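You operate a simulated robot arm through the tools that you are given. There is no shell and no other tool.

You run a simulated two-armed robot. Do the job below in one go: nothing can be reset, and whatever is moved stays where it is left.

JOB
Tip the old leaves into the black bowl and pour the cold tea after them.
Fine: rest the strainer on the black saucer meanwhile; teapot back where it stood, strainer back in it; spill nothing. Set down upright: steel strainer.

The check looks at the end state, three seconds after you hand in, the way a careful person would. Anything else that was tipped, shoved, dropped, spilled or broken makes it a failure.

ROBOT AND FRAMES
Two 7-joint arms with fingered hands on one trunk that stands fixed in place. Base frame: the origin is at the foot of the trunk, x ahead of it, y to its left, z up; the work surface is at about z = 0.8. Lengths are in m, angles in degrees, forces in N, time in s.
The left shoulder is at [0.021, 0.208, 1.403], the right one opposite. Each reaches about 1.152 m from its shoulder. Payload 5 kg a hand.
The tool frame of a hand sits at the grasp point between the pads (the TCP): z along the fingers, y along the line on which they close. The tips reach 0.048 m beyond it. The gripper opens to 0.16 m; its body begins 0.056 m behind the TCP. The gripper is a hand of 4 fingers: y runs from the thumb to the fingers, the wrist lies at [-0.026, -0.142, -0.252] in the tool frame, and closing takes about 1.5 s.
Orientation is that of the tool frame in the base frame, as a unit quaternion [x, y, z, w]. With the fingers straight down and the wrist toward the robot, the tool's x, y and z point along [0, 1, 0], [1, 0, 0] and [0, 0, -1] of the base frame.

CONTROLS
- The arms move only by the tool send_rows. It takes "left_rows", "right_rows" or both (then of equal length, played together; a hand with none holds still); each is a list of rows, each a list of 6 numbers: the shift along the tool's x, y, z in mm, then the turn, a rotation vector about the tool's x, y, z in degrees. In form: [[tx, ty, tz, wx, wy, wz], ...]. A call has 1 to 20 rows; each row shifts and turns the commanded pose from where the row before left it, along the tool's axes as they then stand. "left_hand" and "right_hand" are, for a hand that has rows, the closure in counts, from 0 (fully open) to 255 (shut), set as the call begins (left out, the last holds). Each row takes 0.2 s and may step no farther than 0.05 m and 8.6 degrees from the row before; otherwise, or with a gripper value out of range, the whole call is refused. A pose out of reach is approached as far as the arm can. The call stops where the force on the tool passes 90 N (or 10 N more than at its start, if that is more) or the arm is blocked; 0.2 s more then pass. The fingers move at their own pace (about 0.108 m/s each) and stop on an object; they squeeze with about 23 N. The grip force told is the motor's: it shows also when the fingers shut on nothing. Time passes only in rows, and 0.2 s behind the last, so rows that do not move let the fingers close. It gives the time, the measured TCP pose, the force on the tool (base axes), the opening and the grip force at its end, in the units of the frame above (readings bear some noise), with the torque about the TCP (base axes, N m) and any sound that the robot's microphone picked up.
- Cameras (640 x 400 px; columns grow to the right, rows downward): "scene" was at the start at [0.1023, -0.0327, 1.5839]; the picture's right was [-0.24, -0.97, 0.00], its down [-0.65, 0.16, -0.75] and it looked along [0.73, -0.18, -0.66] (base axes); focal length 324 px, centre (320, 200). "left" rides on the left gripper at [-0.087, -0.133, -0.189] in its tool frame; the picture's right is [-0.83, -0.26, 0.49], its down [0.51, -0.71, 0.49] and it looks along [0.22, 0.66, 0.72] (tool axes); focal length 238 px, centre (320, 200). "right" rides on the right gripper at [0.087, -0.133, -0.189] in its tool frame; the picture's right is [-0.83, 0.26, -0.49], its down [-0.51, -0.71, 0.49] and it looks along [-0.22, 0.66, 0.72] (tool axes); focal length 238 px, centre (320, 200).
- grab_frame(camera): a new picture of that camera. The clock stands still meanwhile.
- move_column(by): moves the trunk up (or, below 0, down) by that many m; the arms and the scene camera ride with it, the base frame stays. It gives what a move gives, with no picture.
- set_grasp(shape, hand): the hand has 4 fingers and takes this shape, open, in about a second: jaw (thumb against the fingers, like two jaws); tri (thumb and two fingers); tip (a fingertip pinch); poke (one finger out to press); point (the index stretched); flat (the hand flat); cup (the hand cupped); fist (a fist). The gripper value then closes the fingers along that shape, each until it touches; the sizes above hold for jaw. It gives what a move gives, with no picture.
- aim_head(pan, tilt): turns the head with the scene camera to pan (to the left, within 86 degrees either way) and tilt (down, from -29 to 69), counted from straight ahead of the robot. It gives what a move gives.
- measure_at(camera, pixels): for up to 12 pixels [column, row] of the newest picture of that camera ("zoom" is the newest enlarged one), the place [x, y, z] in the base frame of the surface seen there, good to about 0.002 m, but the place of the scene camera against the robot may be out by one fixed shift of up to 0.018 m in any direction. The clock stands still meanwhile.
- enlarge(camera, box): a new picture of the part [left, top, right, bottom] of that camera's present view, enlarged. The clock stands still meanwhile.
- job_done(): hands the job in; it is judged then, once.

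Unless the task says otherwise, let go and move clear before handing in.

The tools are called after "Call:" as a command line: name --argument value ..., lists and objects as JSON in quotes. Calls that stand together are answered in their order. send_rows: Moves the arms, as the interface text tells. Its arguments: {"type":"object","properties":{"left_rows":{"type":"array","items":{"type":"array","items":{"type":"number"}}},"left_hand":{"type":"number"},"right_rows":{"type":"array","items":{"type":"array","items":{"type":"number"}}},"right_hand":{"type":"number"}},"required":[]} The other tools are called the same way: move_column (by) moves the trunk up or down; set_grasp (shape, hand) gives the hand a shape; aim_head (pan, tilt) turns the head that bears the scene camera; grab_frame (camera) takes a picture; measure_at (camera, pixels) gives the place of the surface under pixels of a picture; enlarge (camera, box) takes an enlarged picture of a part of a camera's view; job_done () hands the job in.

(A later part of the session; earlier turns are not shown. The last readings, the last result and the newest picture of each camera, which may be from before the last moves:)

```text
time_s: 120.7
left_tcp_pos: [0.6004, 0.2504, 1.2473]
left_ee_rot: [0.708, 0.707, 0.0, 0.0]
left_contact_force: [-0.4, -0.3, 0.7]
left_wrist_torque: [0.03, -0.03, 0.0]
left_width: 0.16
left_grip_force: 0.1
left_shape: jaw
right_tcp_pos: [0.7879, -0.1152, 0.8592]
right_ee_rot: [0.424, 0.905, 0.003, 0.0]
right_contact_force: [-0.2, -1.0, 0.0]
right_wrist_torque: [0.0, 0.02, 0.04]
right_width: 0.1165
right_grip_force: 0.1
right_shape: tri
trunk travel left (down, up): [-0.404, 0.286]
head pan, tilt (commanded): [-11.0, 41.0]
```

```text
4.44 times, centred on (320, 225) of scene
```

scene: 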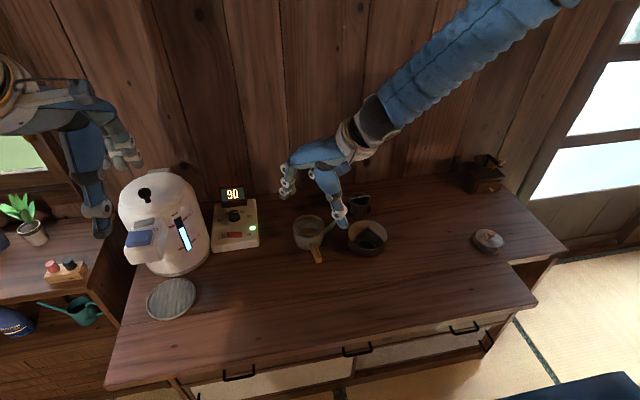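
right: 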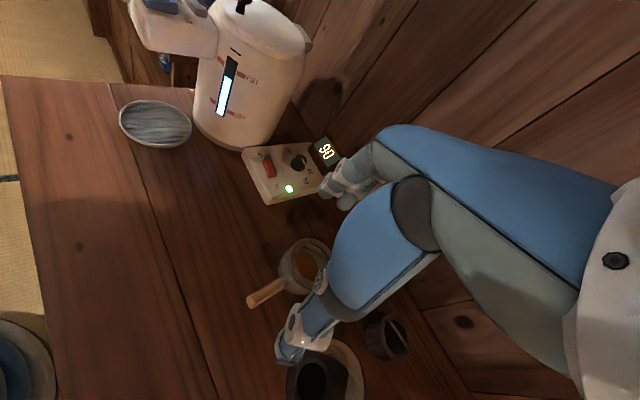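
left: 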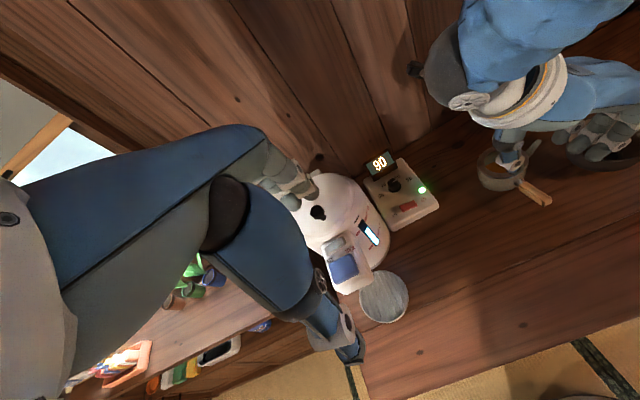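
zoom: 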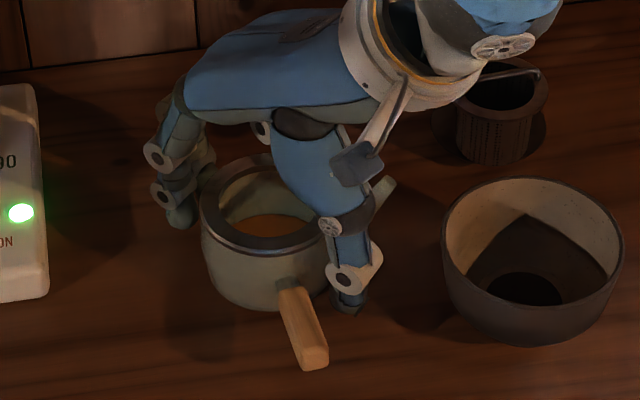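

The hand is at w=0.116 with no contact yet and everything aligned. I'll close onto the body.

Call:
send_rows --right_rows '[[0, 0, 0, 0, 0, 0], [0, 0, 0, 0, 0, 0], [0, 0, 0, 0, 0, 0], [0, 0, 0, 0, 0, 0], [0, 0, 0, 0, 0, 0]]' --right_hand 255

Call:
enlarge --camera "left" --box '[430, 90, 590, 220]'

Call:
enlarge --camera "scene" --box '[260, 180, 380, 270]'

```text
time_s: 121.9
left_tcp_pos: [0.5989, 0.2508, 1.247]
left_ee_rot: [0.707, 0.707, 0.0, -0.001]
left_contact_force: [-0.1, -0.2, 0.2]
left_wrist_torque: [0.03, 0.02, -0.02]
left_width: 0.1599
left_grip_force: 0.0
left_shape: jaw
right_tcp_pos: [0.7884, -0.115, 0.8586]
right_ee_rot: [0.424, 0.906, 0.002, -0.001]
right_contact_force: [-0.2, 0.0, 0.1]
right_wrist_torque: [0.02, -0.01, 0.01]
right_width: 0.0787
right_grip_force: 23.2
right_shape: tri
trunk travel left (down, up): [-0.404, 0.286]
head pan, tilt (commanded): [-11.0, 41.0]
```

```text
3.08 times, centred on (510, 155) of left
```

zoom: 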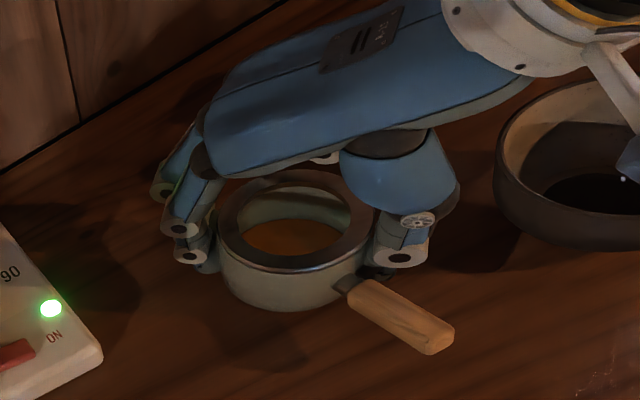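

```text
4.44 times, centred on (320, 225) of scene
```

zoom: 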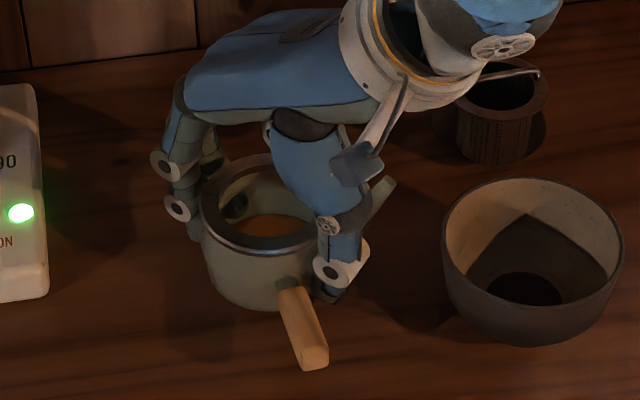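

The body is gripped (w=0.0787, 23 N) with the tips curling below the widest part, and the pot hasn't shifted. Now a 10 mm lift test.

Call:
send_rows --right_rows '[[0, 0, -3, 0, 0, 0], [0, 0, -3, 0, 0, 0], [0, 0, -4, 0, 0, 0], [0, 0, 0, 0, 0, 0], [0, 0, 0, 0, 0, 0]]'

Call:
enlarge --camera "left" --box '[430, 90, 590, 220]'

Call:
measure_at --camera "zoom" --pixels '[[232, 200], [222, 225], [240, 247], [280, 262], [320, 260], [352, 240], [365, 215], [345, 187], [300, 177], [450, 340], [400, 310], [290, 235]]'

```text
time_s: 123.1
left_tcp_pos: [0.6, 0.2506, 1.2469]
left_ee_rot: [0.707, 0.707, 0.0, 0.0]
left_contact_force: [0.0, 0.3, 0.1]
left_wrist_torque: [0.01, 0.0, 0.0]
left_width: 0.1599
left_grip_force: 0.0
left_shape: jaw
right_tcp_pos: [0.7873, -0.1155, 0.8684]
right_ee_rot: [0.425, 0.905, 0.003, -0.002]
right_contact_force: [-0.4, -0.3, -3.6]
right_wrist_torque: [0.01, -0.08, -0.01]
right_width: 0.0791
right_grip_force: 23.1
right_shape: tri
trunk travel left (down, up): [-0.404, 0.286]
head pan, tilt (commanded): [-11.0, 41.0]
```

```text
3.08 times, centred on (510, 155) of left
```

zoom: 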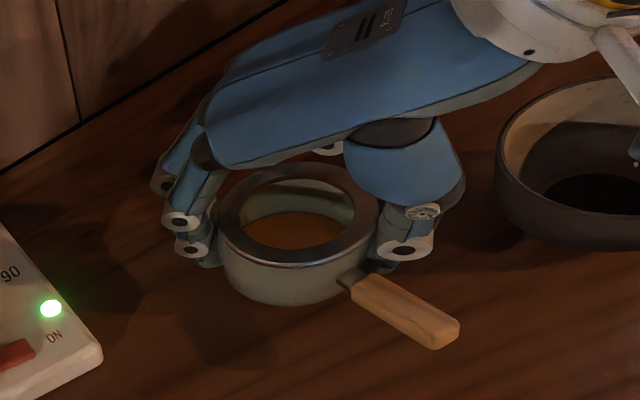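

```text
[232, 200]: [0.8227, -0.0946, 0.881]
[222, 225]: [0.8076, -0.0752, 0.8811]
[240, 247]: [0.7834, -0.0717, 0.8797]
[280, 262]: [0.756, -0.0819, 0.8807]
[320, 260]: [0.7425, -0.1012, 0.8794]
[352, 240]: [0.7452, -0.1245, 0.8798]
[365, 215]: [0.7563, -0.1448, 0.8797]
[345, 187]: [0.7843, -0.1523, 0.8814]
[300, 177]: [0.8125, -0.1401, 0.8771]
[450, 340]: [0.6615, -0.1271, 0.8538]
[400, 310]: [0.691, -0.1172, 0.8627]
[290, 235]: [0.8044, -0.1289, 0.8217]
```

The rim rose evenly to z≈0.880 all round, so the pot is held level, weighing about 3.6 N. I'll lift it higher and carry it slowly until the spout tip hangs over the bowl.

Call:
send_rows --right_rows '[[0, 0, -10, 0, 0, 0], [0, 0, -15, 0, 0, 0], [0, 0, -18, 0, 0, 0], [0, 0, -18, 0, 0, 0], [0, 0, -14, 0, 0, 0], [0, 0, -7, 0, 0, 0], [0, 0, 0, 0, 0, 0]]'

Call:
send_rows --right_rows '[[0, -6, 0, 0, 0, 0], [0, -12, 0, 0, 0, 0], [0, -14, 0, 0, 0, 0], [0, -14, 0, 0, 0, 0], [0, -14, 0, 0, 0, 0], [0, -14, 0, 0, 0, 0], [0, -13, 0, 0, 0, 0], [0, -8, 0, 0, 0, 0], [0, -4.3, 0, 0, 0, 0], [0, 0, 0, 0, 0, 0]]'

Call:
enlarge --camera "left" --box '[450, 70, 640, 220]'

Call:
enlarge --camera "scene" --box '[270, 150, 430, 270]'

```text
time_s: 124.7
left_tcp_pos: [0.5994, 0.2502, 1.2473]
left_ee_rot: [0.708, 0.706, 0.0, 0.0]
left_contact_force: [0.9, 0.2, 0.1]
left_wrist_torque: [-0.01, 0.03, -0.01]
left_width: 0.1599
left_grip_force: 0.0
left_shape: jaw
right_tcp_pos: [0.7878, -0.1148, 0.9526]
right_ee_rot: [0.425, 0.905, 0.002, -0.002]
right_contact_force: [0.7, -0.6, -3.9]
right_wrist_torque: [0.04, -0.08, 0.01]
right_width: 0.0787
right_grip_force: 23.2
right_shape: tri
trunk travel left (down, up): [-0.404, 0.286]
head pan, tilt (commanded): [-11.0, 41.0]
```

```text
time_s: 126.9
left_tcp_pos: [0.599, 0.2501, 1.2466]
left_ee_rot: [0.707, 0.707, 0.0, 0.0]
left_contact_force: [-0.2, 0.8, -0.4]
left_wrist_torque: [-0.01, 0.02, -0.02]
left_width: 0.1596
left_grip_force: 0.1
left_shape: jaw
right_tcp_pos: [0.7111, -0.1796, 0.9507]
right_ee_rot: [0.424, 0.905, 0.002, -0.001]
right_contact_force: [0.2, 0.1, -4.2]
right_wrist_torque: [0.0, -0.06, 0.0]
right_width: 0.0789
right_grip_force: 23.1
right_shape: tri
trunk travel left (down, up): [-0.404, 0.286]
head pan, tilt (commanded): [-11.0, 41.0]
```

```text
2.67 times, centred on (545, 145) of left
```

zoom: 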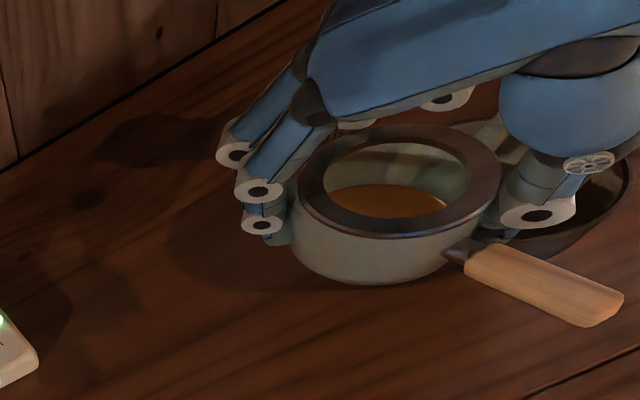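

```text
3.33 times, centred on (350, 210) of scene
```

zoom: 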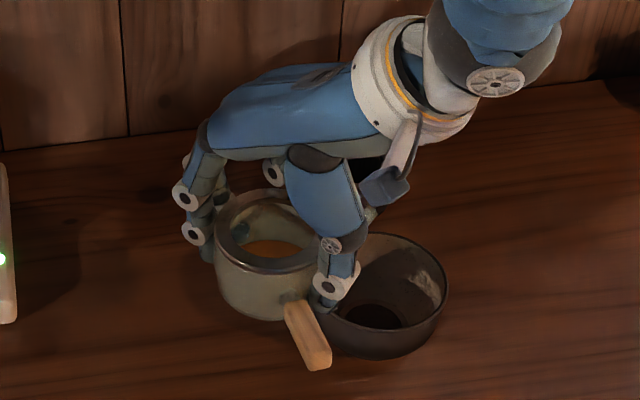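

The pot is level over the left part of the bowl. I'll check the spout's location from the right hand's own camera.

Call:
enlarge --camera "right" --box '[180, 180, 400, 380]'

Call:
enlarge --camera "left" --box '[590, 80, 640, 160]'

```text
2.00 times, centred on (290, 280) of right
```

zoom: 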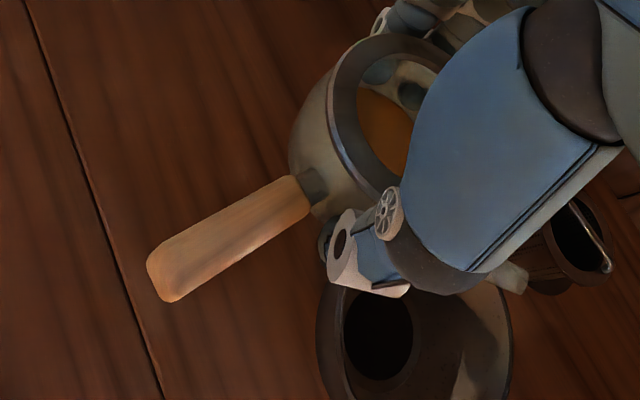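

```text
5.00 times, centred on (615, 120) of left
```

zoom: 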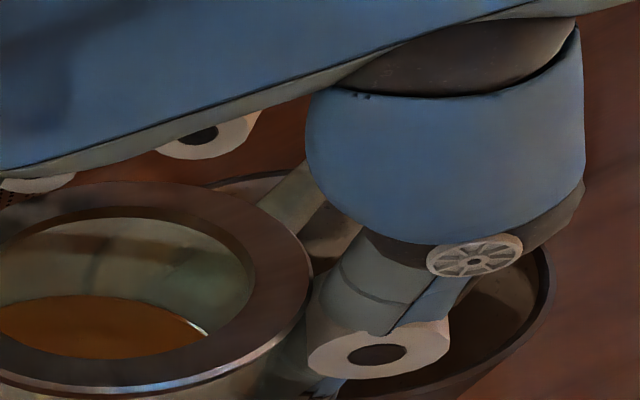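

The spout tip peeks out at (512,280) in the right view, above the bowl. I'll measure it along with the bowl rim.

Call:
enlarge --camera "right" --box '[300, 280, 440, 400]'

Call:
measure_at --camera "zoom" --pixels '[[395, 105], [420, 115], [435, 125], [440, 110], [415, 130], [300, 250], [380, 200], [430, 180], [180, 180], [395, 330]]'

```text
3.33 times, centred on (370, 340) of right
```

zoom: 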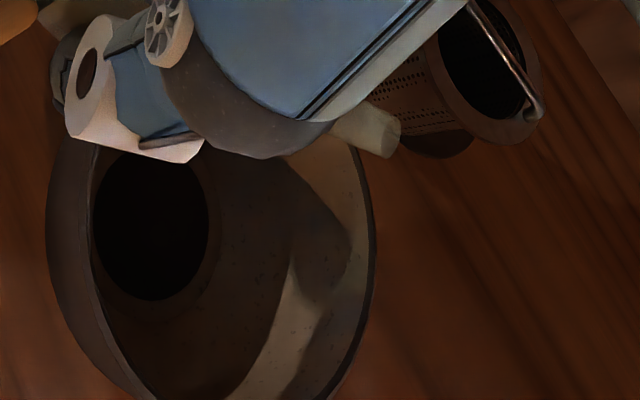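

```text
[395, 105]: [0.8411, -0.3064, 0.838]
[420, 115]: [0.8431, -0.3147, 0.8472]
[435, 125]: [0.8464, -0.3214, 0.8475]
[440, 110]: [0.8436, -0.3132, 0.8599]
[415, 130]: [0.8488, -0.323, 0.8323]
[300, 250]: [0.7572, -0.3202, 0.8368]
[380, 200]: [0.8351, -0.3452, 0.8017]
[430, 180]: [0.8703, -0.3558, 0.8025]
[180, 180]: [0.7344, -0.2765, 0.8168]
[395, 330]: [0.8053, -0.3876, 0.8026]
```

Call:
measure_at --camera "zoom" --pixels '[[355, 125], [370, 130], [385, 130], [392, 140], [388, 150], [380, 115], [395, 122], [400, 130]]'

```text
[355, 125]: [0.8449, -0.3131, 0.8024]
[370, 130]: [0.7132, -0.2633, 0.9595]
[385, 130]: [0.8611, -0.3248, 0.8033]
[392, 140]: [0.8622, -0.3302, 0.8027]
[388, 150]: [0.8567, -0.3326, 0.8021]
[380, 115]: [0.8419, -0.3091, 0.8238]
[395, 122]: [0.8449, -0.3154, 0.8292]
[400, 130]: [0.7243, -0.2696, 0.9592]
```

The spout tip is at about (0.72, -0.268, 0.958), inside the bowl's circle. I'll begin tilting about the spout tip: 28° first, which is below the pouring point.

Call:
send_rows --right_rows '[[0.05, 0.03, -6.34, -2.348, 3.24, 0], [0.05, 0.03, -6.34, -2.348, 3.24, 0], [0.05, 0.03, -6.34, -2.348, 3.24, 0], [0.05, 0.03, -6.34, -2.348, 3.24, 0], [0.05, 0.03, -6.34, -2.348, 3.24, 0], [0.05, 0.03, -6.34, -2.348, 3.24, 0], [0.05, 0.03, -6.34, -2.348, 3.24, 0], [0, 0, 0, 0, 0, 0]]'

Call:
enlarge --camera "scene" --box '[270, 150, 430, 270]'

Call:
enlarge --camera "left" --box '[480, 70, 640, 200]'

Call:
enlarge --camera "right" --box '[180, 180, 440, 400]'

```text
time_s: 128.7
left_tcp_pos: [0.5992, 0.2499, 1.2472]
left_ee_rot: [0.707, 0.707, 0.0, 0.0]
left_contact_force: [0.7, 0.7, -0.7]
left_wrist_torque: [-0.05, -0.03, -0.02]
left_width: 0.1596
left_grip_force: 0.1
left_shape: jaw
right_tcp_pos: [0.7126, -0.1865, 0.995]
right_ee_rot: [0.412, 0.878, 0.214, -0.119]
right_contact_force: [-0.5, 0.4, -4.5]
right_wrist_torque: [-0.07, -0.07, -0.01]
right_width: 0.0787
right_grip_force: 22.9
right_shape: tri
trunk travel left (down, up): [-0.404, 0.286]
head pan, tilt (commanded): [-11.0, 41.0]
```

```text
3.33 times, centred on (350, 210) of scene
```

zoom: 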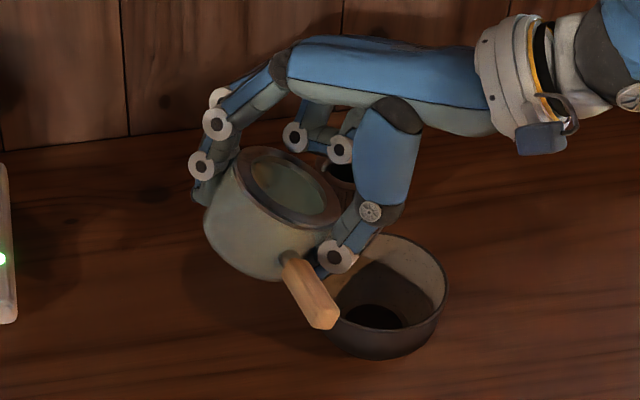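

```text
3.08 times, centred on (560, 135) of left
```

zoom: 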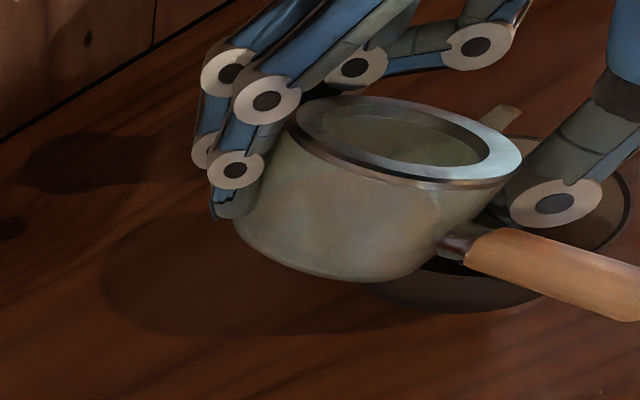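

```text
1.82 times, centred on (310, 290) of right
```

zoom: 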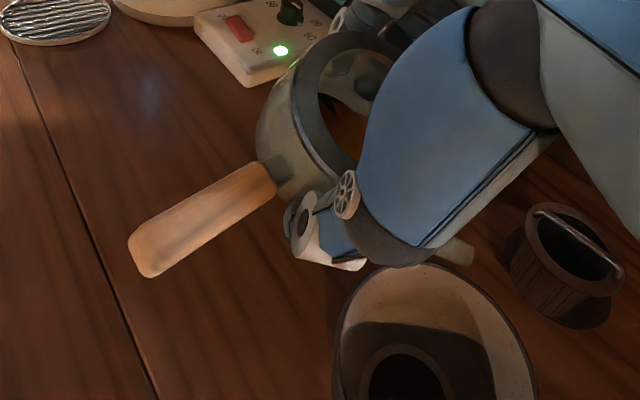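

The pot is tilting cleanly. I'll verify the spout tip is still over the bowl.

Call:
measure_at --camera "zoom" --pixels '[[455, 250], [462, 252], [468, 255], [472, 248], [465, 262], [450, 255], [440, 275], [530, 385], [345, 330], [400, 370]]'

```text
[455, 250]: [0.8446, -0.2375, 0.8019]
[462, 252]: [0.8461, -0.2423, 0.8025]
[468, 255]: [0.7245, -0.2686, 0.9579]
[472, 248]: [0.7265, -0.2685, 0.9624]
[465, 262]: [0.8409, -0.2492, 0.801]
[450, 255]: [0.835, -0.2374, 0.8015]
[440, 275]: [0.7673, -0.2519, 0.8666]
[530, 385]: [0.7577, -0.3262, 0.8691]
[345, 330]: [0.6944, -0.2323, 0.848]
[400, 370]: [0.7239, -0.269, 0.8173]
```

The tip hasn't moved: (0.7245, -0.2686, 0.958). I'll lower it 25 mm for a shorter fall, then continue the tilt slowly toward the pouring angle.

Call:
send_rows --right_rows '[[-4.5, -3.75, 11, 0, 0, 0], [-4.5, -3.75, 11, 0, 0, 0], [0.07, 0.05, -4.75, -1.761, 2.43, 0], [0.07, 0.05, -4.75, -1.761, 2.43, 0], [0.07, 0.05, -4.75, -1.761, 2.43, 0], [0.07, 0.05, -4.75, -1.761, 2.43, 0], [0.07, 0.05, -4.75, -1.761, 2.43, 0], [0, 0, 0, 0, 0, 0]]'

Call:
enlarge --camera "scene" --box '[290, 150, 430, 270]'

Call:
enlarge --camera "right" --box '[240, 180, 440, 400]'

```text
time_s: 130.5
left_tcp_pos: [0.6003, 0.25, 1.2476]
left_ee_rot: [0.707, 0.707, 0.0, 0.001]
left_contact_force: [-0.2, 0.2, 0.5]
left_wrist_torque: [0.0, -0.05, -0.01]
left_width: 0.1599
left_grip_force: 0.0
left_shape: jaw
right_tcp_pos: [0.7123, -0.2012, 0.9885]
right_ee_rot: [0.394, 0.841, 0.324, -0.178]
right_contact_force: [-0.6, 0.1, -3.8]
right_wrist_torque: [-0.03, -0.1, -0.01]
right_width: 0.0783
right_grip_force: 22.8
right_shape: tri
trunk travel left (down, up): [-0.404, 0.286]
head pan, tilt (commanded): [-11.0, 41.0]
```

```text
3.33 times, centred on (360, 210) of scene
```

zoom: 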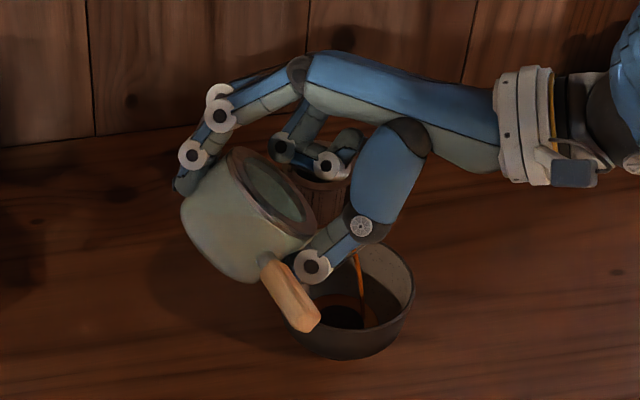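

```text
1.82 times, centred on (340, 290) of right
```

zoom: 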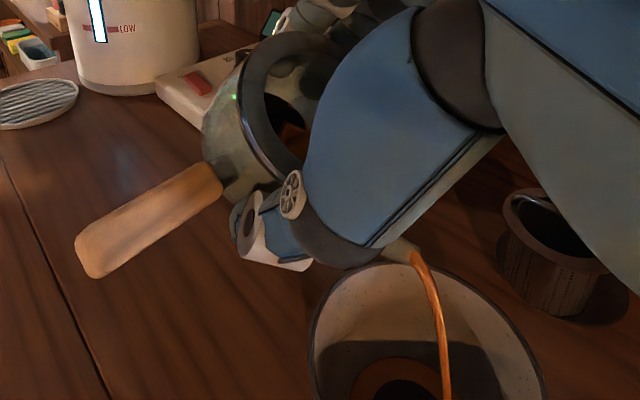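

Tea is already flowing: a stream falls from the spout into the bowl (scene (357,250) to (365,325)). I'll hold for a moment and watch.

Call:
send_rows --right_rows '[[0, 0, 0, 0, 0, 0], [0, 0, 0, 0, 0, 0], [0, 0, 0, 0, 0, 0], [0, 0, 0, 0, 0, 0], [0, 0, 0, 0, 0, 0], [0, 0, 0, 0, 0, 0]]'

Call:
enlarge --camera "scene" --box '[330, 205, 410, 265]'

Call:
enlarge --camera "right" --box '[300, 290, 440, 400]'

```text
time_s: 131.9
left_tcp_pos: [0.5997, 0.2497, 1.2475]
left_ee_rot: [0.707, 0.707, 0.0, 0.0]
left_contact_force: [-0.6, 0.1, 0.2]
left_wrist_torque: [0.02, -0.04, 0.03]
left_width: 0.1598
left_grip_force: 0.0
left_shape: jaw
right_tcp_pos: [0.7133, -0.2009, 0.9886]
right_ee_rot: [0.394, 0.842, 0.324, -0.178]
right_contact_force: [0.7, 0.0, -3.6]
right_wrist_torque: [-0.03, -0.12, 0.0]
right_width: 0.0782
right_grip_force: 23.2
right_shape: tri
trunk travel left (down, up): [-0.404, 0.286]
head pan, tilt (commanded): [-11.0, 41.0]
```

```text
6.67 times, centred on (370, 235) of scene
```

zoom: 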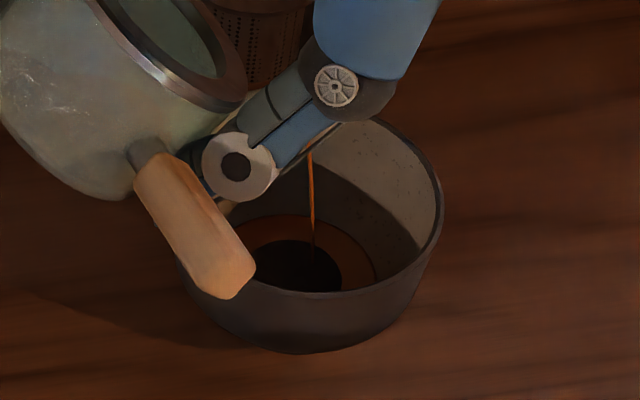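

```text
3.64 times, centred on (370, 345) of right
```

zoom: 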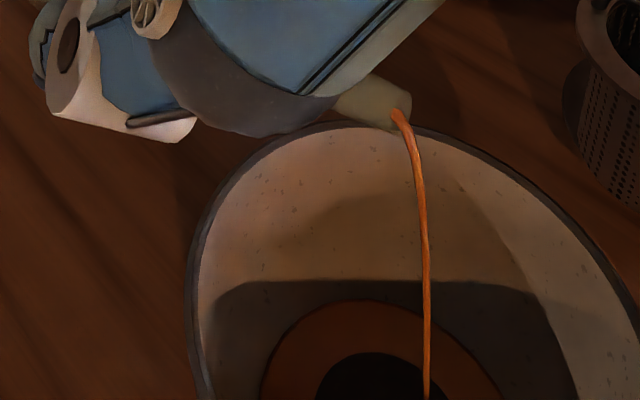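

The stream lands well inside the bowl. I'll tilt on gradually at 2° per row.

Call:
send_rows --right_rows '[[0.07, 0.05, -3.17, -1.174, 1.62, 0], [0, 0, 0, 0, 0, 0], [0.07, 0.05, -3.17, -1.174, 1.62, 0], [0, 0, 0, 0, 0, 0], [0.07, 0.05, -3.17, -1.174, 1.62, 0], [0, 0, 0, 0, 0, 0], [0.07, 0.05, -3.17, -1.174, 1.62, 0], [0, 0, 0, 0, 0, 0], [0.07, 0.05, -3.17, -1.174, 1.62, 0], [0, 0, 0, 0, 0, 0], [0.07, 0.05, -3.17, -1.174, 1.62, 0], [0, 0, 0, 0, 0, 0], [0, 0, 0, 0, 0, 0]]'

Call:
enlarge --camera "scene" --box '[330, 195, 420, 265]'

Call:
enlarge --camera "right" --box '[280, 270, 440, 400]'

```text
time_s: 134.7
left_tcp_pos: [0.6008, 0.2499, 1.2478]
left_ee_rot: [0.707, 0.707, -0.001, 0.0]
left_contact_force: [0.3, 0.0, -0.6]
left_wrist_torque: [-0.01, -0.02, -0.02]
left_width: 0.1598
left_grip_force: 0.0
left_shape: jaw
right_tcp_pos: [0.7125, -0.2158, 1.0024]
right_ee_rot: [0.376, 0.802, 0.407, -0.224]
right_contact_force: [0.5, 0.4, -4.0]
right_wrist_torque: [-0.07, -0.11, 0.0]
right_width: 0.0787
right_grip_force: 22.9
right_shape: tri
trunk travel left (down, up): [-0.404, 0.286]
head pan, tilt (commanded): [-11.0, 41.0]
```

```text
5.71 times, centred on (375, 230) of scene
```

zoom: 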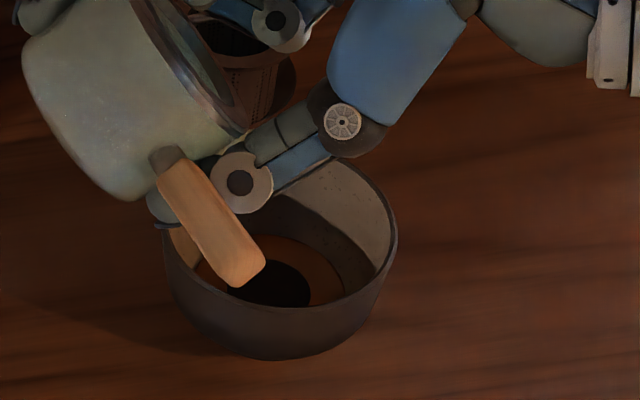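

```text
3.08 times, centred on (360, 335) of right
```

zoom: 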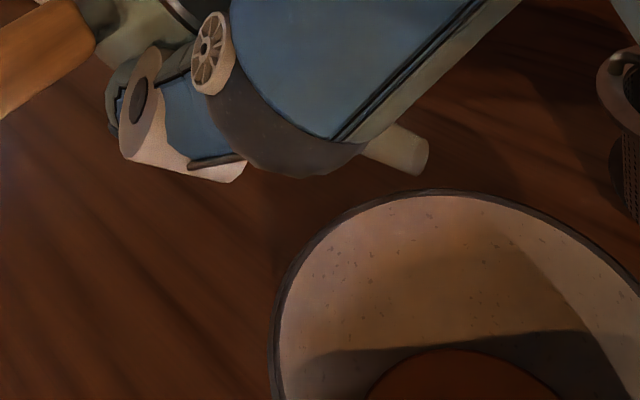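

The stream has stopped at about 55°. I'll tilt further, slowly, to drain anything left.

Call:
send_rows --right_rows '[[0.07, 0.05, -3.17, -1.174, 1.62, 0], [0, 0, 0, 0, 0, 0], [0.07, 0.05, -3.17, -1.174, 1.62, 0], [0, 0, 0, 0, 0, 0], [0.07, 0.05, -3.17, -1.174, 1.62, 0], [0, 0, 0, 0, 0, 0], [0.07, 0.05, -3.17, -1.174, 1.62, 0], [0, 0, 0, 0, 0, 0], [0.07, 0.05, -3.17, -1.174, 1.62, 0], [0, 0, 0, 0, 0, 0], [0.07, 0.05, -3.17, -1.174, 1.62, 0], [0, 0, 0, 0, 0, 0]]'

Call:
enlarge --camera "scene" --box '[310, 165, 430, 265]'

Call:
enlarge --camera "right" --box '[240, 150, 440, 400]'

Call:
enlarge --camera "left" --box '[500, 60, 640, 180]'

```text
time_s: 137.3
left_tcp_pos: [0.5996, 0.2511, 1.2479]
left_ee_rot: [0.707, 0.707, -0.001, 0.0]
left_contact_force: [0.1, 0.5, 0.1]
left_wrist_torque: [-0.04, -0.01, 0.01]
left_width: 0.1598
left_grip_force: 0.2
left_shape: jaw
right_tcp_pos: [0.715, -0.2303, 1.0124]
right_ee_rot: [0.353, 0.754, 0.485, -0.268]
right_contact_force: [0.1, -0.3, -2.7]
right_wrist_torque: [-0.08, -0.1, -0.01]
right_width: 0.0784
right_grip_force: 23.2
right_shape: tri
trunk travel left (down, up): [-0.404, 0.286]
head pan, tilt (commanded): [-11.0, 41.0]
```

```text
4.00 times, centred on (370, 215) of scene
```

zoom: 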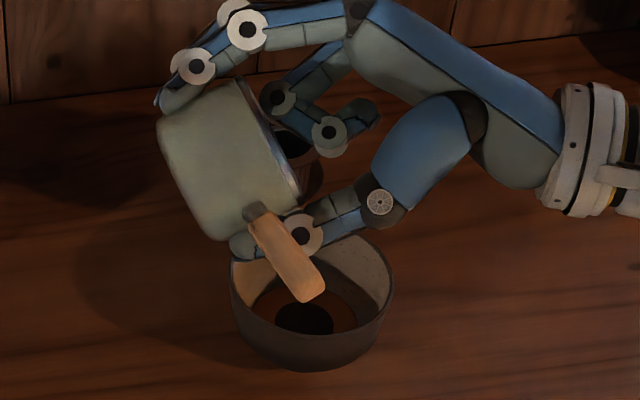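

```text
1.60 times, centred on (340, 275) of right
```

zoom: 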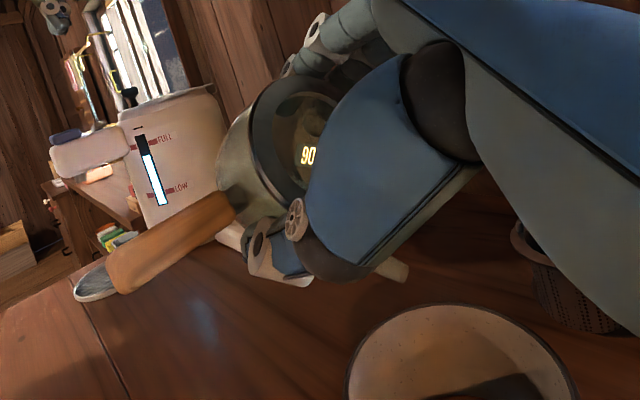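

```text
3.33 times, centred on (570, 120) of left
```

zoom: 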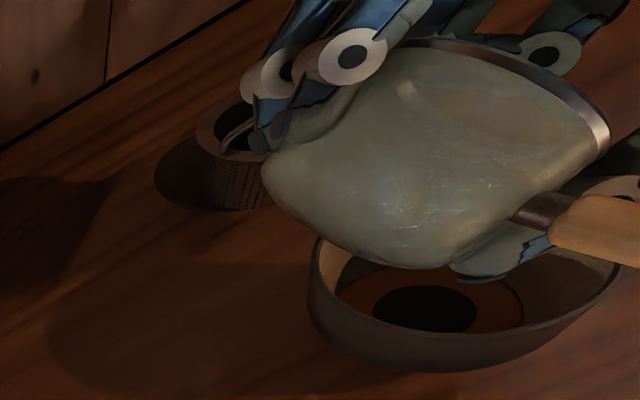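

No more flow at about 67°, and the bowl shows tea around the leaves. I'll continue to about 95° to be sure it drains.

Call:
send_rows --right_rows '[[0.07, 0.05, -3.17, -1.174, 1.62, 0], [0.07, 0.05, -3.17, -1.174, 1.62, 0], [0, 0, 0, 0, 0, 0], [0.07, 0.05, -3.17, -1.174, 1.62, 0], [0.07, 0.05, -3.17, -1.174, 1.62, 0], [0, 0, 0, 0, 0, 0], [0.07, 0.05, -3.17, -1.174, 1.62, 0], [0.07, 0.05, -3.17, -1.174, 1.62, 0], [0, 0, 0, 0, 0, 0], [0, 0, 0, 0, 0, 0]]'

Call:
enlarge --camera "scene" --box '[310, 165, 430, 265]'

Call:
enlarge --camera "right" --box '[280, 180, 440, 400]'

```text
time_s: 139.5
left_tcp_pos: [0.5999, 0.2498, 1.2478]
left_ee_rot: [0.707, 0.707, 0.0, -0.001]
left_contact_force: [-0.7, 0.3, 0.3]
left_wrist_torque: [0.02, -0.01, -0.06]
left_width: 0.1597
left_grip_force: 0.1
left_shape: jaw
right_tcp_pos: [0.7156, -0.2487, 1.0187]
right_ee_rot: [0.327, 0.697, 0.559, -0.309]
right_contact_force: [-0.7, 0.3, -3.5]
right_wrist_torque: [-0.04, -0.07, 0.0]
right_width: 0.0782
right_grip_force: 22.9
right_shape: tri
trunk travel left (down, up): [-0.404, 0.286]
head pan, tilt (commanded): [-11.0, 41.0]
```

```text
4.00 times, centred on (370, 215) of scene
```

zoom: 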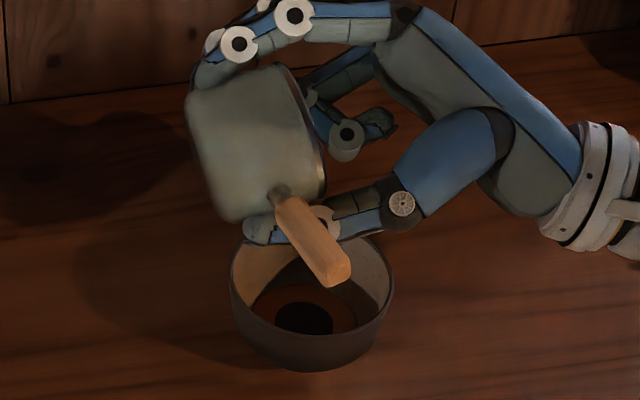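

```text
1.82 times, centred on (360, 290) of right
```

zoom: 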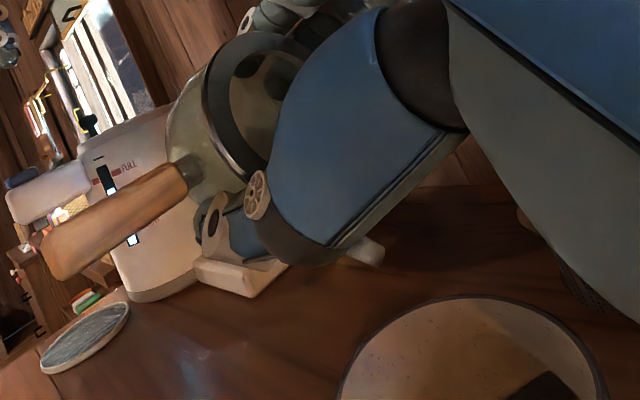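

At 79° nothing more runs out. A final stretch to about 93°, with a pause, to be certain.

Call:
send_rows --right_rows '[[0.07, 0.05, -3.17, -1.174, 1.62, 0], [0.07, 0.05, -3.17, -1.174, 1.62, 0], [0.07, 0.05, -3.17, -1.174, 1.62, 0], [0.07, 0.05, -3.17, -1.174, 1.62, 0], [0.07, 0.05, -3.17, -1.174, 1.62, 0], [0.07, 0.05, -3.17, -1.174, 1.62, 0], [0.07, 0.05, -3.17, -1.174, 1.62, 0], [0, 0, 0, 0, 0, 0], [0, 0, 0, 0, 0, 0], [0, 0, 0, 0, 0, 0], [0, 0, 0, 0, 0, 0], [0, 0, 0, 0, 0, 0]]'

Call:
enlarge --camera "scene" --box '[310, 165, 430, 265]'

Call:
enlarge --camera "right" --box '[280, 180, 440, 400]'

```text
time_s: 142.1
left_tcp_pos: [0.5996, 0.2504, 1.2477]
left_ee_rot: [0.708, 0.707, 0.0, -0.001]
left_contact_force: [0.2, -0.1, 0.1]
left_wrist_torque: [0.03, 0.01, -0.03]
left_width: 0.16
left_grip_force: 0.1
left_shape: jaw
right_tcp_pos: [0.7171, -0.2712, 1.0211]
right_ee_rot: [0.291, 0.622, 0.636, -0.353]
right_contact_force: [0.1, 0.5, -3.8]
right_wrist_torque: [-0.09, -0.08, 0.01]
right_width: 0.0785
right_grip_force: 23.3
right_shape: tri
trunk travel left (down, up): [-0.404, 0.286]
head pan, tilt (commanded): [-11.0, 41.0]
```

```text
4.00 times, centred on (370, 215) of scene
```

zoom: 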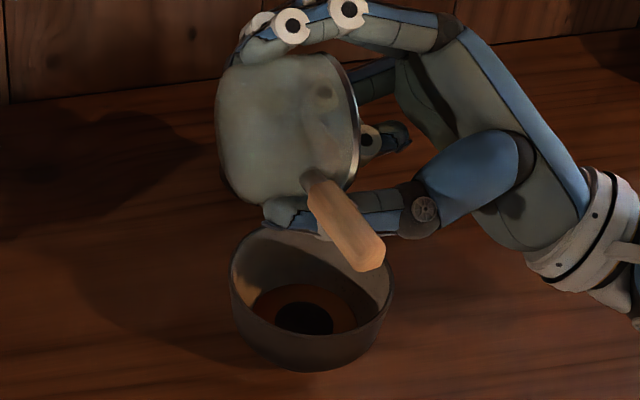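

```text
1.82 times, centred on (360, 290) of right
```

zoom: 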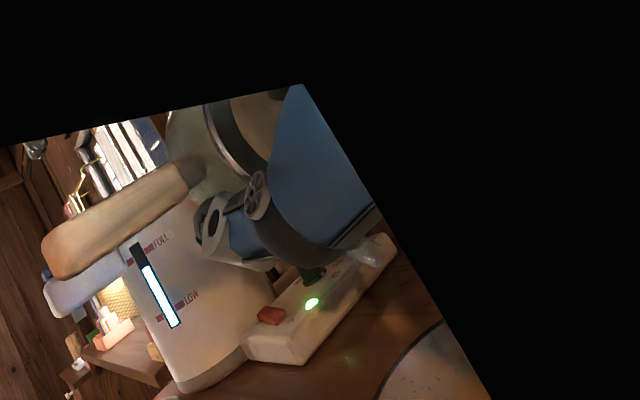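

The pot is drained at 93°. I'll raise 30 mm, then roll it back upright about the spout tip, still over the bowl so any last drop falls in.

Call:
send_rows --right_rows '[[12.1, 8.8, 0.9, 0, 0, 0], [12.1, 8.8, 0.9, 0, 0, 0], [-0.59, -0.43, 8.15, 3.033, -4.185, 0], [-0.59, -0.43, 8.15, 3.033, -4.185, 0], [-0.59, -0.43, 8.15, 3.033, -4.185, 0], [-0.59, -0.43, 8.15, 3.033, -4.185, 0], [-0.59, -0.43, 8.15, 3.033, -4.185, 0], [-0.59, -0.43, 8.15, 3.033, -4.185, 0], [-0.59, -0.43, 8.15, 3.033, -4.185, 0], [-0.59, -0.43, 8.15, 3.033, -4.185, 0], [-0.59, -0.43, 8.15, 3.033, -4.185, 0], [0, 0, 0, 0, 0, 0]]'

Call:
send_rows --right_rows '[[-0.59, -0.43, 8.15, 3.033, -4.185, 0], [-0.59, -0.43, 8.15, 3.033, -4.185, 0], [-0.59, -0.43, 8.15, 3.033, -4.185, 0], [-0.59, -0.43, 8.15, 3.033, -4.185, 0], [-0.59, -0.43, 8.15, 3.033, -4.185, 0], [-0.59, -0.43, 8.15, 3.033, -4.185, 0], [-0.59, -0.43, 8.15, 3.033, -4.185, 0], [-0.59, -0.43, 8.15, 3.033, -4.185, 0], [-0.59, -0.43, 8.15, 3.033, -4.185, 0], [0, 0, 0, 0, 0, 0]]'

Call:
enlarge --camera "left" --box '[460, 70, 640, 200]'

Call:
enlarge --camera "scene" --box '[270, 150, 430, 270]'

```text
time_s: 144.7
left_tcp_pos: [0.5996, 0.25, 1.2478]
left_ee_rot: [0.708, 0.706, -0.001, 0.0]
left_contact_force: [-0.1, 0.0, -0.1]
left_wrist_torque: [0.01, 0.05, 0.0]
left_width: 0.1599
left_grip_force: 0.0
left_shape: jaw
right_tcp_pos: [0.7132, -0.2055, 1.0242]
right_ee_rot: [0.39, 0.831, 0.347, -0.192]
right_contact_force: [0.0, -0.9, -4.0]
right_wrist_torque: [0.01, -0.05, 0.0]
right_width: 0.0783
right_grip_force: 23.5
right_shape: tri
trunk travel left (down, up): [-0.404, 0.286]
head pan, tilt (commanded): [-11.0, 41.0]
```

```text
time_s: 146.9
left_tcp_pos: [0.6002, 0.2495, 1.2477]
left_ee_rot: [0.707, 0.707, -0.001, 0.0]
left_contact_force: [0.0, -0.5, -0.3]
left_wrist_torque: [0.04, 0.01, -0.04]
left_width: 0.1598
left_grip_force: 0.1
left_shape: jaw
right_tcp_pos: [0.7124, -0.1802, 0.9577]
right_ee_rot: [0.424, 0.906, 0.002, -0.002]
right_contact_force: [0.0, -0.6, -3.7]
right_wrist_torque: [0.06, -0.05, -0.01]
right_width: 0.0785
right_grip_force: 23.0
right_shape: tri
trunk travel left (down, up): [-0.404, 0.286]
head pan, tilt (commanded): [-11.0, 41.0]
```

```text
3.08 times, centred on (550, 135) of left
```

zoom: 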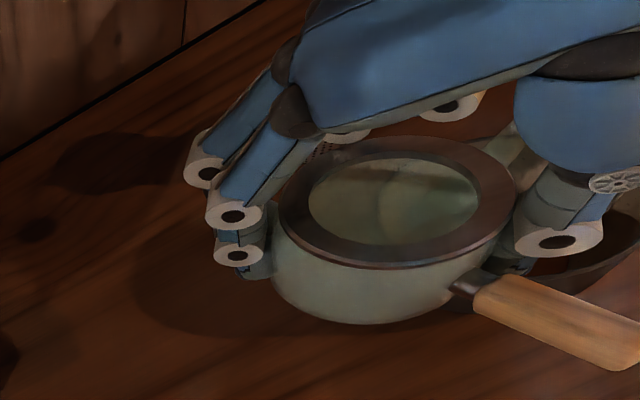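

```text
3.33 times, centred on (350, 210) of scene
```

zoom: 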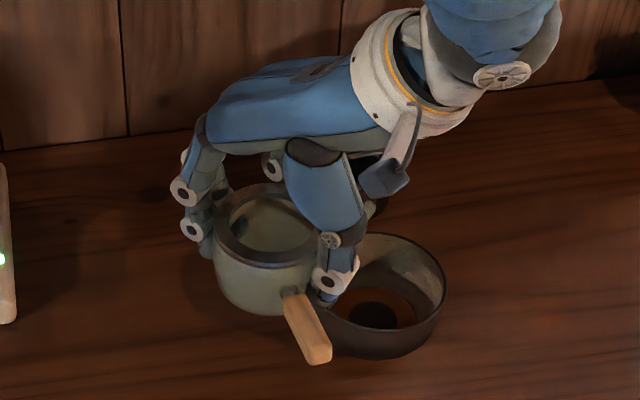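

The pot's inside is now clean and empty, and the tea is in the bowl. I'll carry the pot back to its original spot at (0.789, -0.121), correcting the slight yaw it picked up.

Call:
send_rows --right_rows '[[-0.4, 8, 0, 0, 0, 0], [-0.4, 13, 0, 0, 0, 0], [-0.4, 15, 0, 0, 0, 0], [-0.4, 15, 0, 0, 0, 0], [-0.4, 15, 0, 0, 0, 0], [-0.4, 15, 0, 0, 0, 0], [-0.4, 10, 0, 0, 0, 0], [-0.2, 6, 0, 0, 0, 3], [0, 0, 0, 0, 0, 0]]'

Call:
enlarge --camera "left" --box '[430, 70, 610, 220]'

```text
time_s: 148.9
left_tcp_pos: [0.5988, 0.2505, 1.248]
left_ee_rot: [0.708, 0.706, 0.0, 0.0]
left_contact_force: [-0.5, -0.9, -0.7]
left_wrist_torque: [0.01, 0.01, 0.0]
left_width: 0.1601
left_grip_force: 0.1
left_shape: jaw
right_tcp_pos: [0.7876, -0.1189, 0.9573]
right_ee_rot: [0.448, 0.894, 0.002, -0.002]
right_contact_force: [-0.5, -0.4, -4.8]
right_wrist_torque: [0.06, -0.09, -0.02]
right_width: 0.0782
right_grip_force: 22.8
right_shape: tri
trunk travel left (down, up): [-0.404, 0.286]
head pan, tilt (commanded): [-11.0, 41.0]
```

```text
2.67 times, centred on (520, 145) of left
```

zoom: 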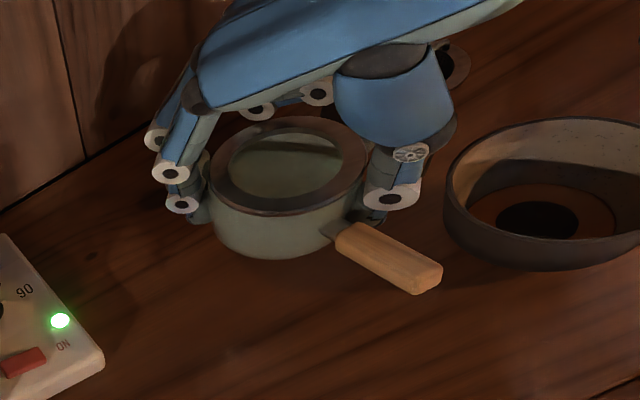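

I'll measure the carried pot's centre and handle direction before setting it down.

Call:
measure_at --camera "zoom" --pixels '[[213, 170], [225, 145], [255, 126], [300, 119], [345, 133], [366, 160], [345, 195], [300, 210], [255, 208], [350, 235], [390, 260], [425, 278]]'

```text
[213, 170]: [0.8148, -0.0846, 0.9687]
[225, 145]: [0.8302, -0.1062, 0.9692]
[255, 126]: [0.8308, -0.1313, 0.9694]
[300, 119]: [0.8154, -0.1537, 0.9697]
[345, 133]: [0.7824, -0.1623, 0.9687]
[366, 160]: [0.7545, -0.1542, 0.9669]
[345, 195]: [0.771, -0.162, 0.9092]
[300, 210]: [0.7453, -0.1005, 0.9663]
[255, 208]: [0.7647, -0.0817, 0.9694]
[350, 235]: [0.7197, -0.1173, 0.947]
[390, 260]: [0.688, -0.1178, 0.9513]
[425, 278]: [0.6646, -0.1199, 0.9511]
```

The pot's centre is (0.7876, -0.118), level, with the handle back in line. I'll shift 3 mm and lower it to just above the table.

Call:
send_rows --right_rows '[[-3.3, -0.6, 10, 0, 0, 0], [0, 0, 18, 0, 0, 0], [0, 0, 20, 0, 0, 0], [0, 0, 20, 0, 0, 0], [0, 0, 14, 0, 0, 0], [0, 0, 8, 0, 0, 0], [0, 0, 0, 0, 0, 0]]'

Call:
send_rows --right_rows '[[0, 0, 3, 0, 0, 0], [0, 0, 0, 0, 0, 0]]'

Call:
send_rows --right_rows '[[0, 0, 2.5, 0, 0, 0], [0, 0, 0, 0, 0, 0]]'

```text
time_s: 150.5
left_tcp_pos: [0.5997, 0.2499, 1.2479]
left_ee_rot: [0.707, 0.708, 0.0, 0.0]
left_contact_force: [0.4, -0.5, 0.0]
left_wrist_torque: [-0.02, 0.02, 0.01]
left_width: 0.1598
left_grip_force: 0.1
left_shape: jaw
right_tcp_pos: [0.7893, -0.1215, 0.868]
right_ee_rot: [0.448, 0.894, 0.002, -0.002]
right_contact_force: [1.2, -0.1, -4.2]
right_wrist_torque: [-0.04, -0.06, 0.04]
right_width: 0.0785
right_grip_force: 23.1
right_shape: tri
trunk travel left (down, up): [-0.404, 0.286]
head pan, tilt (commanded): [-11.0, 41.0]
```

```text
time_s: 151.1
left_tcp_pos: [0.5992, 0.2496, 1.2467]
left_ee_rot: [0.707, 0.707, 0.0, 0.0]
left_contact_force: [0.4, 0.0, 0.4]
left_wrist_torque: [-0.01, -0.04, -0.02]
left_width: 0.1596
left_grip_force: 0.0
left_shape: jaw
right_tcp_pos: [0.7894, -0.1215, 0.8658]
right_ee_rot: [0.448, 0.894, 0.004, -0.002]
right_contact_force: [0.2, 0.3, -2.9]
right_wrist_torque: [0.06, -0.1, -0.01]
right_width: 0.0781
right_grip_force: 22.9
right_shape: tri
trunk travel left (down, up): [-0.404, 0.286]
head pan, tilt (commanded): [-11.0, 41.0]
```

```text
time_s: 151.7
left_tcp_pos: [0.5991, 0.2504, 1.2462]
left_ee_rot: [0.707, 0.707, -0.001, -0.001]
left_contact_force: [0.6, -1.2, 0.3]
left_wrist_torque: [-0.01, -0.02, 0.01]
left_width: 0.1596
left_grip_force: 0.0
left_shape: jaw
right_tcp_pos: [0.7899, -0.1216, 0.8623]
right_ee_rot: [0.448, 0.894, 0.003, -0.002]
right_contact_force: [-0.1, -0.2, -4.0]
right_wrist_torque: [0.05, -0.1, 0.02]
right_width: 0.0785
right_grip_force: 23.1
right_shape: tri
trunk travel left (down, up): [-0.404, 0.286]
head pan, tilt (commanded): [-11.0, 41.0]
```

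The pot still hangs free (−4 N) at TCP z=0.862. I'll step down gently until it touches.

Call:
send_rows --right_rows '[[0, 0, 2, 0, 0, 0], [0, 0, 0, 0, 0, 0]]'

Call:
send_rows --right_rows '[[0, 0, 1.5, 0, 0, 0], [0, 0, 0, 0, 0, 0]]'

Call:
send_rows --right_rows '[[0, 0, 1, 0, 0, 0], [0, 0, 0, 0, 0, 0]]'

```text
time_s: 152.3
left_tcp_pos: [0.5995, 0.2502, 1.2476]
left_ee_rot: [0.707, 0.707, 0.0, 0.0]
left_contact_force: [-0.4, 0.1, -0.9]
left_wrist_torque: [-0.03, -0.02, 0.05]
left_width: 0.1599
left_grip_force: 0.0
left_shape: jaw
right_tcp_pos: [0.7904, -0.1194, 0.8599]
right_ee_rot: [0.447, 0.894, 0.003, -0.002]
right_contact_force: [0.2, 0.3, -3.8]
right_wrist_torque: [0.01, -0.11, -0.01]
right_width: 0.0783
right_grip_force: 22.6
right_shape: tri
trunk travel left (down, up): [-0.404, 0.286]
head pan, tilt (commanded): [-11.0, 41.0]
```

```text
time_s: 152.9
left_tcp_pos: [0.5995, 0.2498, 1.2472]
left_ee_rot: [0.707, 0.707, 0.001, 0.001]
left_contact_force: [-0.4, 0.0, 0.7]
left_wrist_torque: [-0.01, 0.0, -0.01]
left_width: 0.1597
left_grip_force: 0.0
left_shape: jaw
right_tcp_pos: [0.7909, -0.12, 0.8579]
right_ee_rot: [0.449, 0.894, 0.003, -0.002]
right_contact_force: [0.1, -0.2, -0.9]
right_wrist_torque: [-0.04, 0.07, 0.02]
right_width: 0.0777
right_grip_force: 23.6
right_shape: tri
trunk travel left (down, up): [-0.404, 0.286]
head pan, tilt (commanded): [-11.0, 41.0]
```

```text
time_s: 153.5
left_tcp_pos: [0.5991, 0.2507, 1.2471]
left_ee_rot: [0.708, 0.706, 0.001, 0.0]
left_contact_force: [-0.2, 0.5, 0.8]
left_wrist_torque: [-0.02, 0.01, 0.0]
left_width: 0.1596
left_grip_force: 0.0
left_shape: jaw
right_tcp_pos: [0.7892, -0.1201, 0.8586]
right_ee_rot: [0.448, 0.894, 0.003, -0.001]
right_contact_force: [0.2, -1.0, 6.8]
right_wrist_torque: [-0.13, 0.07, -0.01]
right_width: 0.0781
right_grip_force: 22.9
right_shape: tri
trunk travel left (down, up): [-0.404, 0.286]
head pan, tilt (commanded): [-11.0, 41.0]
```

The pot is resting on the table (+6.8 N). I'll open the hand and lift clear.

Call:
send_rows --right_rows '[[0, 0, -0.8, 0, 0, 0], [0, 0, 0, 0, 0, 0], [0, 0, 0, 0, 0, 0]]' --right_hand 90

Call:
send_rows --right_rows '[[0, 0, 0, 0, 0, 0], [0, 0, 0, 0, 0, 0], [0, 0, 0, 0, 0, 0]]' --right_hand 20

Call:
enlarge --camera "left" --box '[430, 90, 590, 220]'

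Call:
enlarge --camera "scene" --box '[260, 180, 400, 270]'

```text
time_s: 154.3
left_tcp_pos: [0.5991, 0.2496, 1.2482]
left_ee_rot: [0.707, 0.707, 0.0, 0.0]
left_contact_force: [0.1, 0.4, -0.2]
left_wrist_torque: [0.0, -0.02, -0.03]
left_width: 0.1595
left_grip_force: 0.0
left_shape: jaw
right_tcp_pos: [0.7892, -0.1197, 0.8597]
right_ee_rot: [0.448, 0.894, 0.002, -0.002]
right_contact_force: [0.5, -1.6, 0.2]
right_wrist_torque: [-0.01, 0.03, 0.02]
right_width: 0.1031
right_grip_force: 0.1
right_shape: tri
trunk travel left (down, up): [-0.404, 0.286]
head pan, tilt (commanded): [-11.0, 41.0]
```

```text
time_s: 155.1
left_tcp_pos: [0.5993, 0.2502, 1.2478]
left_ee_rot: [0.708, 0.707, 0.001, 0.0]
left_contact_force: [-0.4, -0.6, 0.4]
left_wrist_torque: [0.04, -0.02, -0.02]
left_width: 0.1599
left_grip_force: 0.0
left_shape: jaw
right_tcp_pos: [0.792, -0.1193, 0.8583]
right_ee_rot: [0.448, 0.894, 0.002, -0.001]
right_contact_force: [-0.3, -0.8, -0.9]
right_wrist_torque: [0.01, -0.04, -0.02]
right_width: 0.1474
right_grip_force: 0.1
right_shape: tri
trunk travel left (down, up): [-0.404, 0.286]
head pan, tilt (commanded): [-11.0, 41.0]
```

```text
3.08 times, centred on (510, 155) of left
```

zoom: 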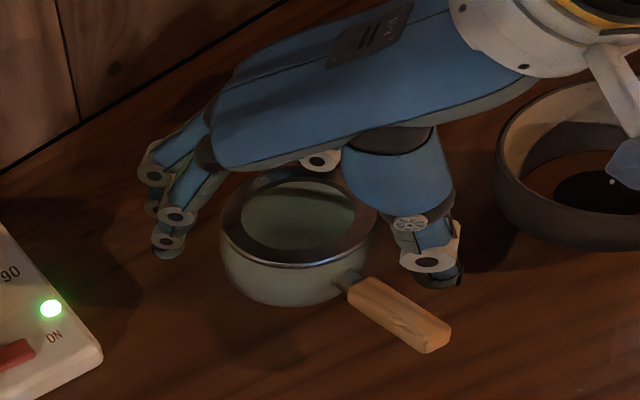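

```text
4.44 times, centred on (330, 225) of scene
```

zoom: 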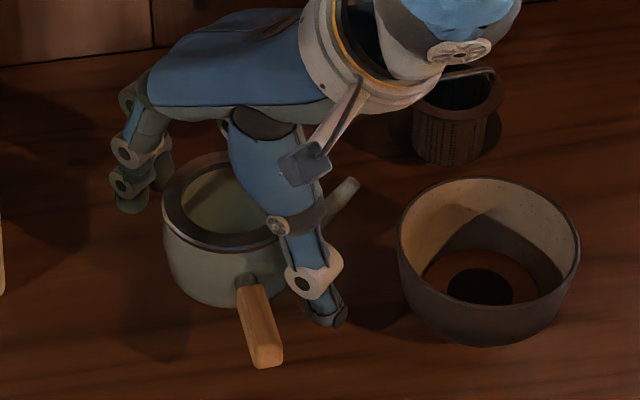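

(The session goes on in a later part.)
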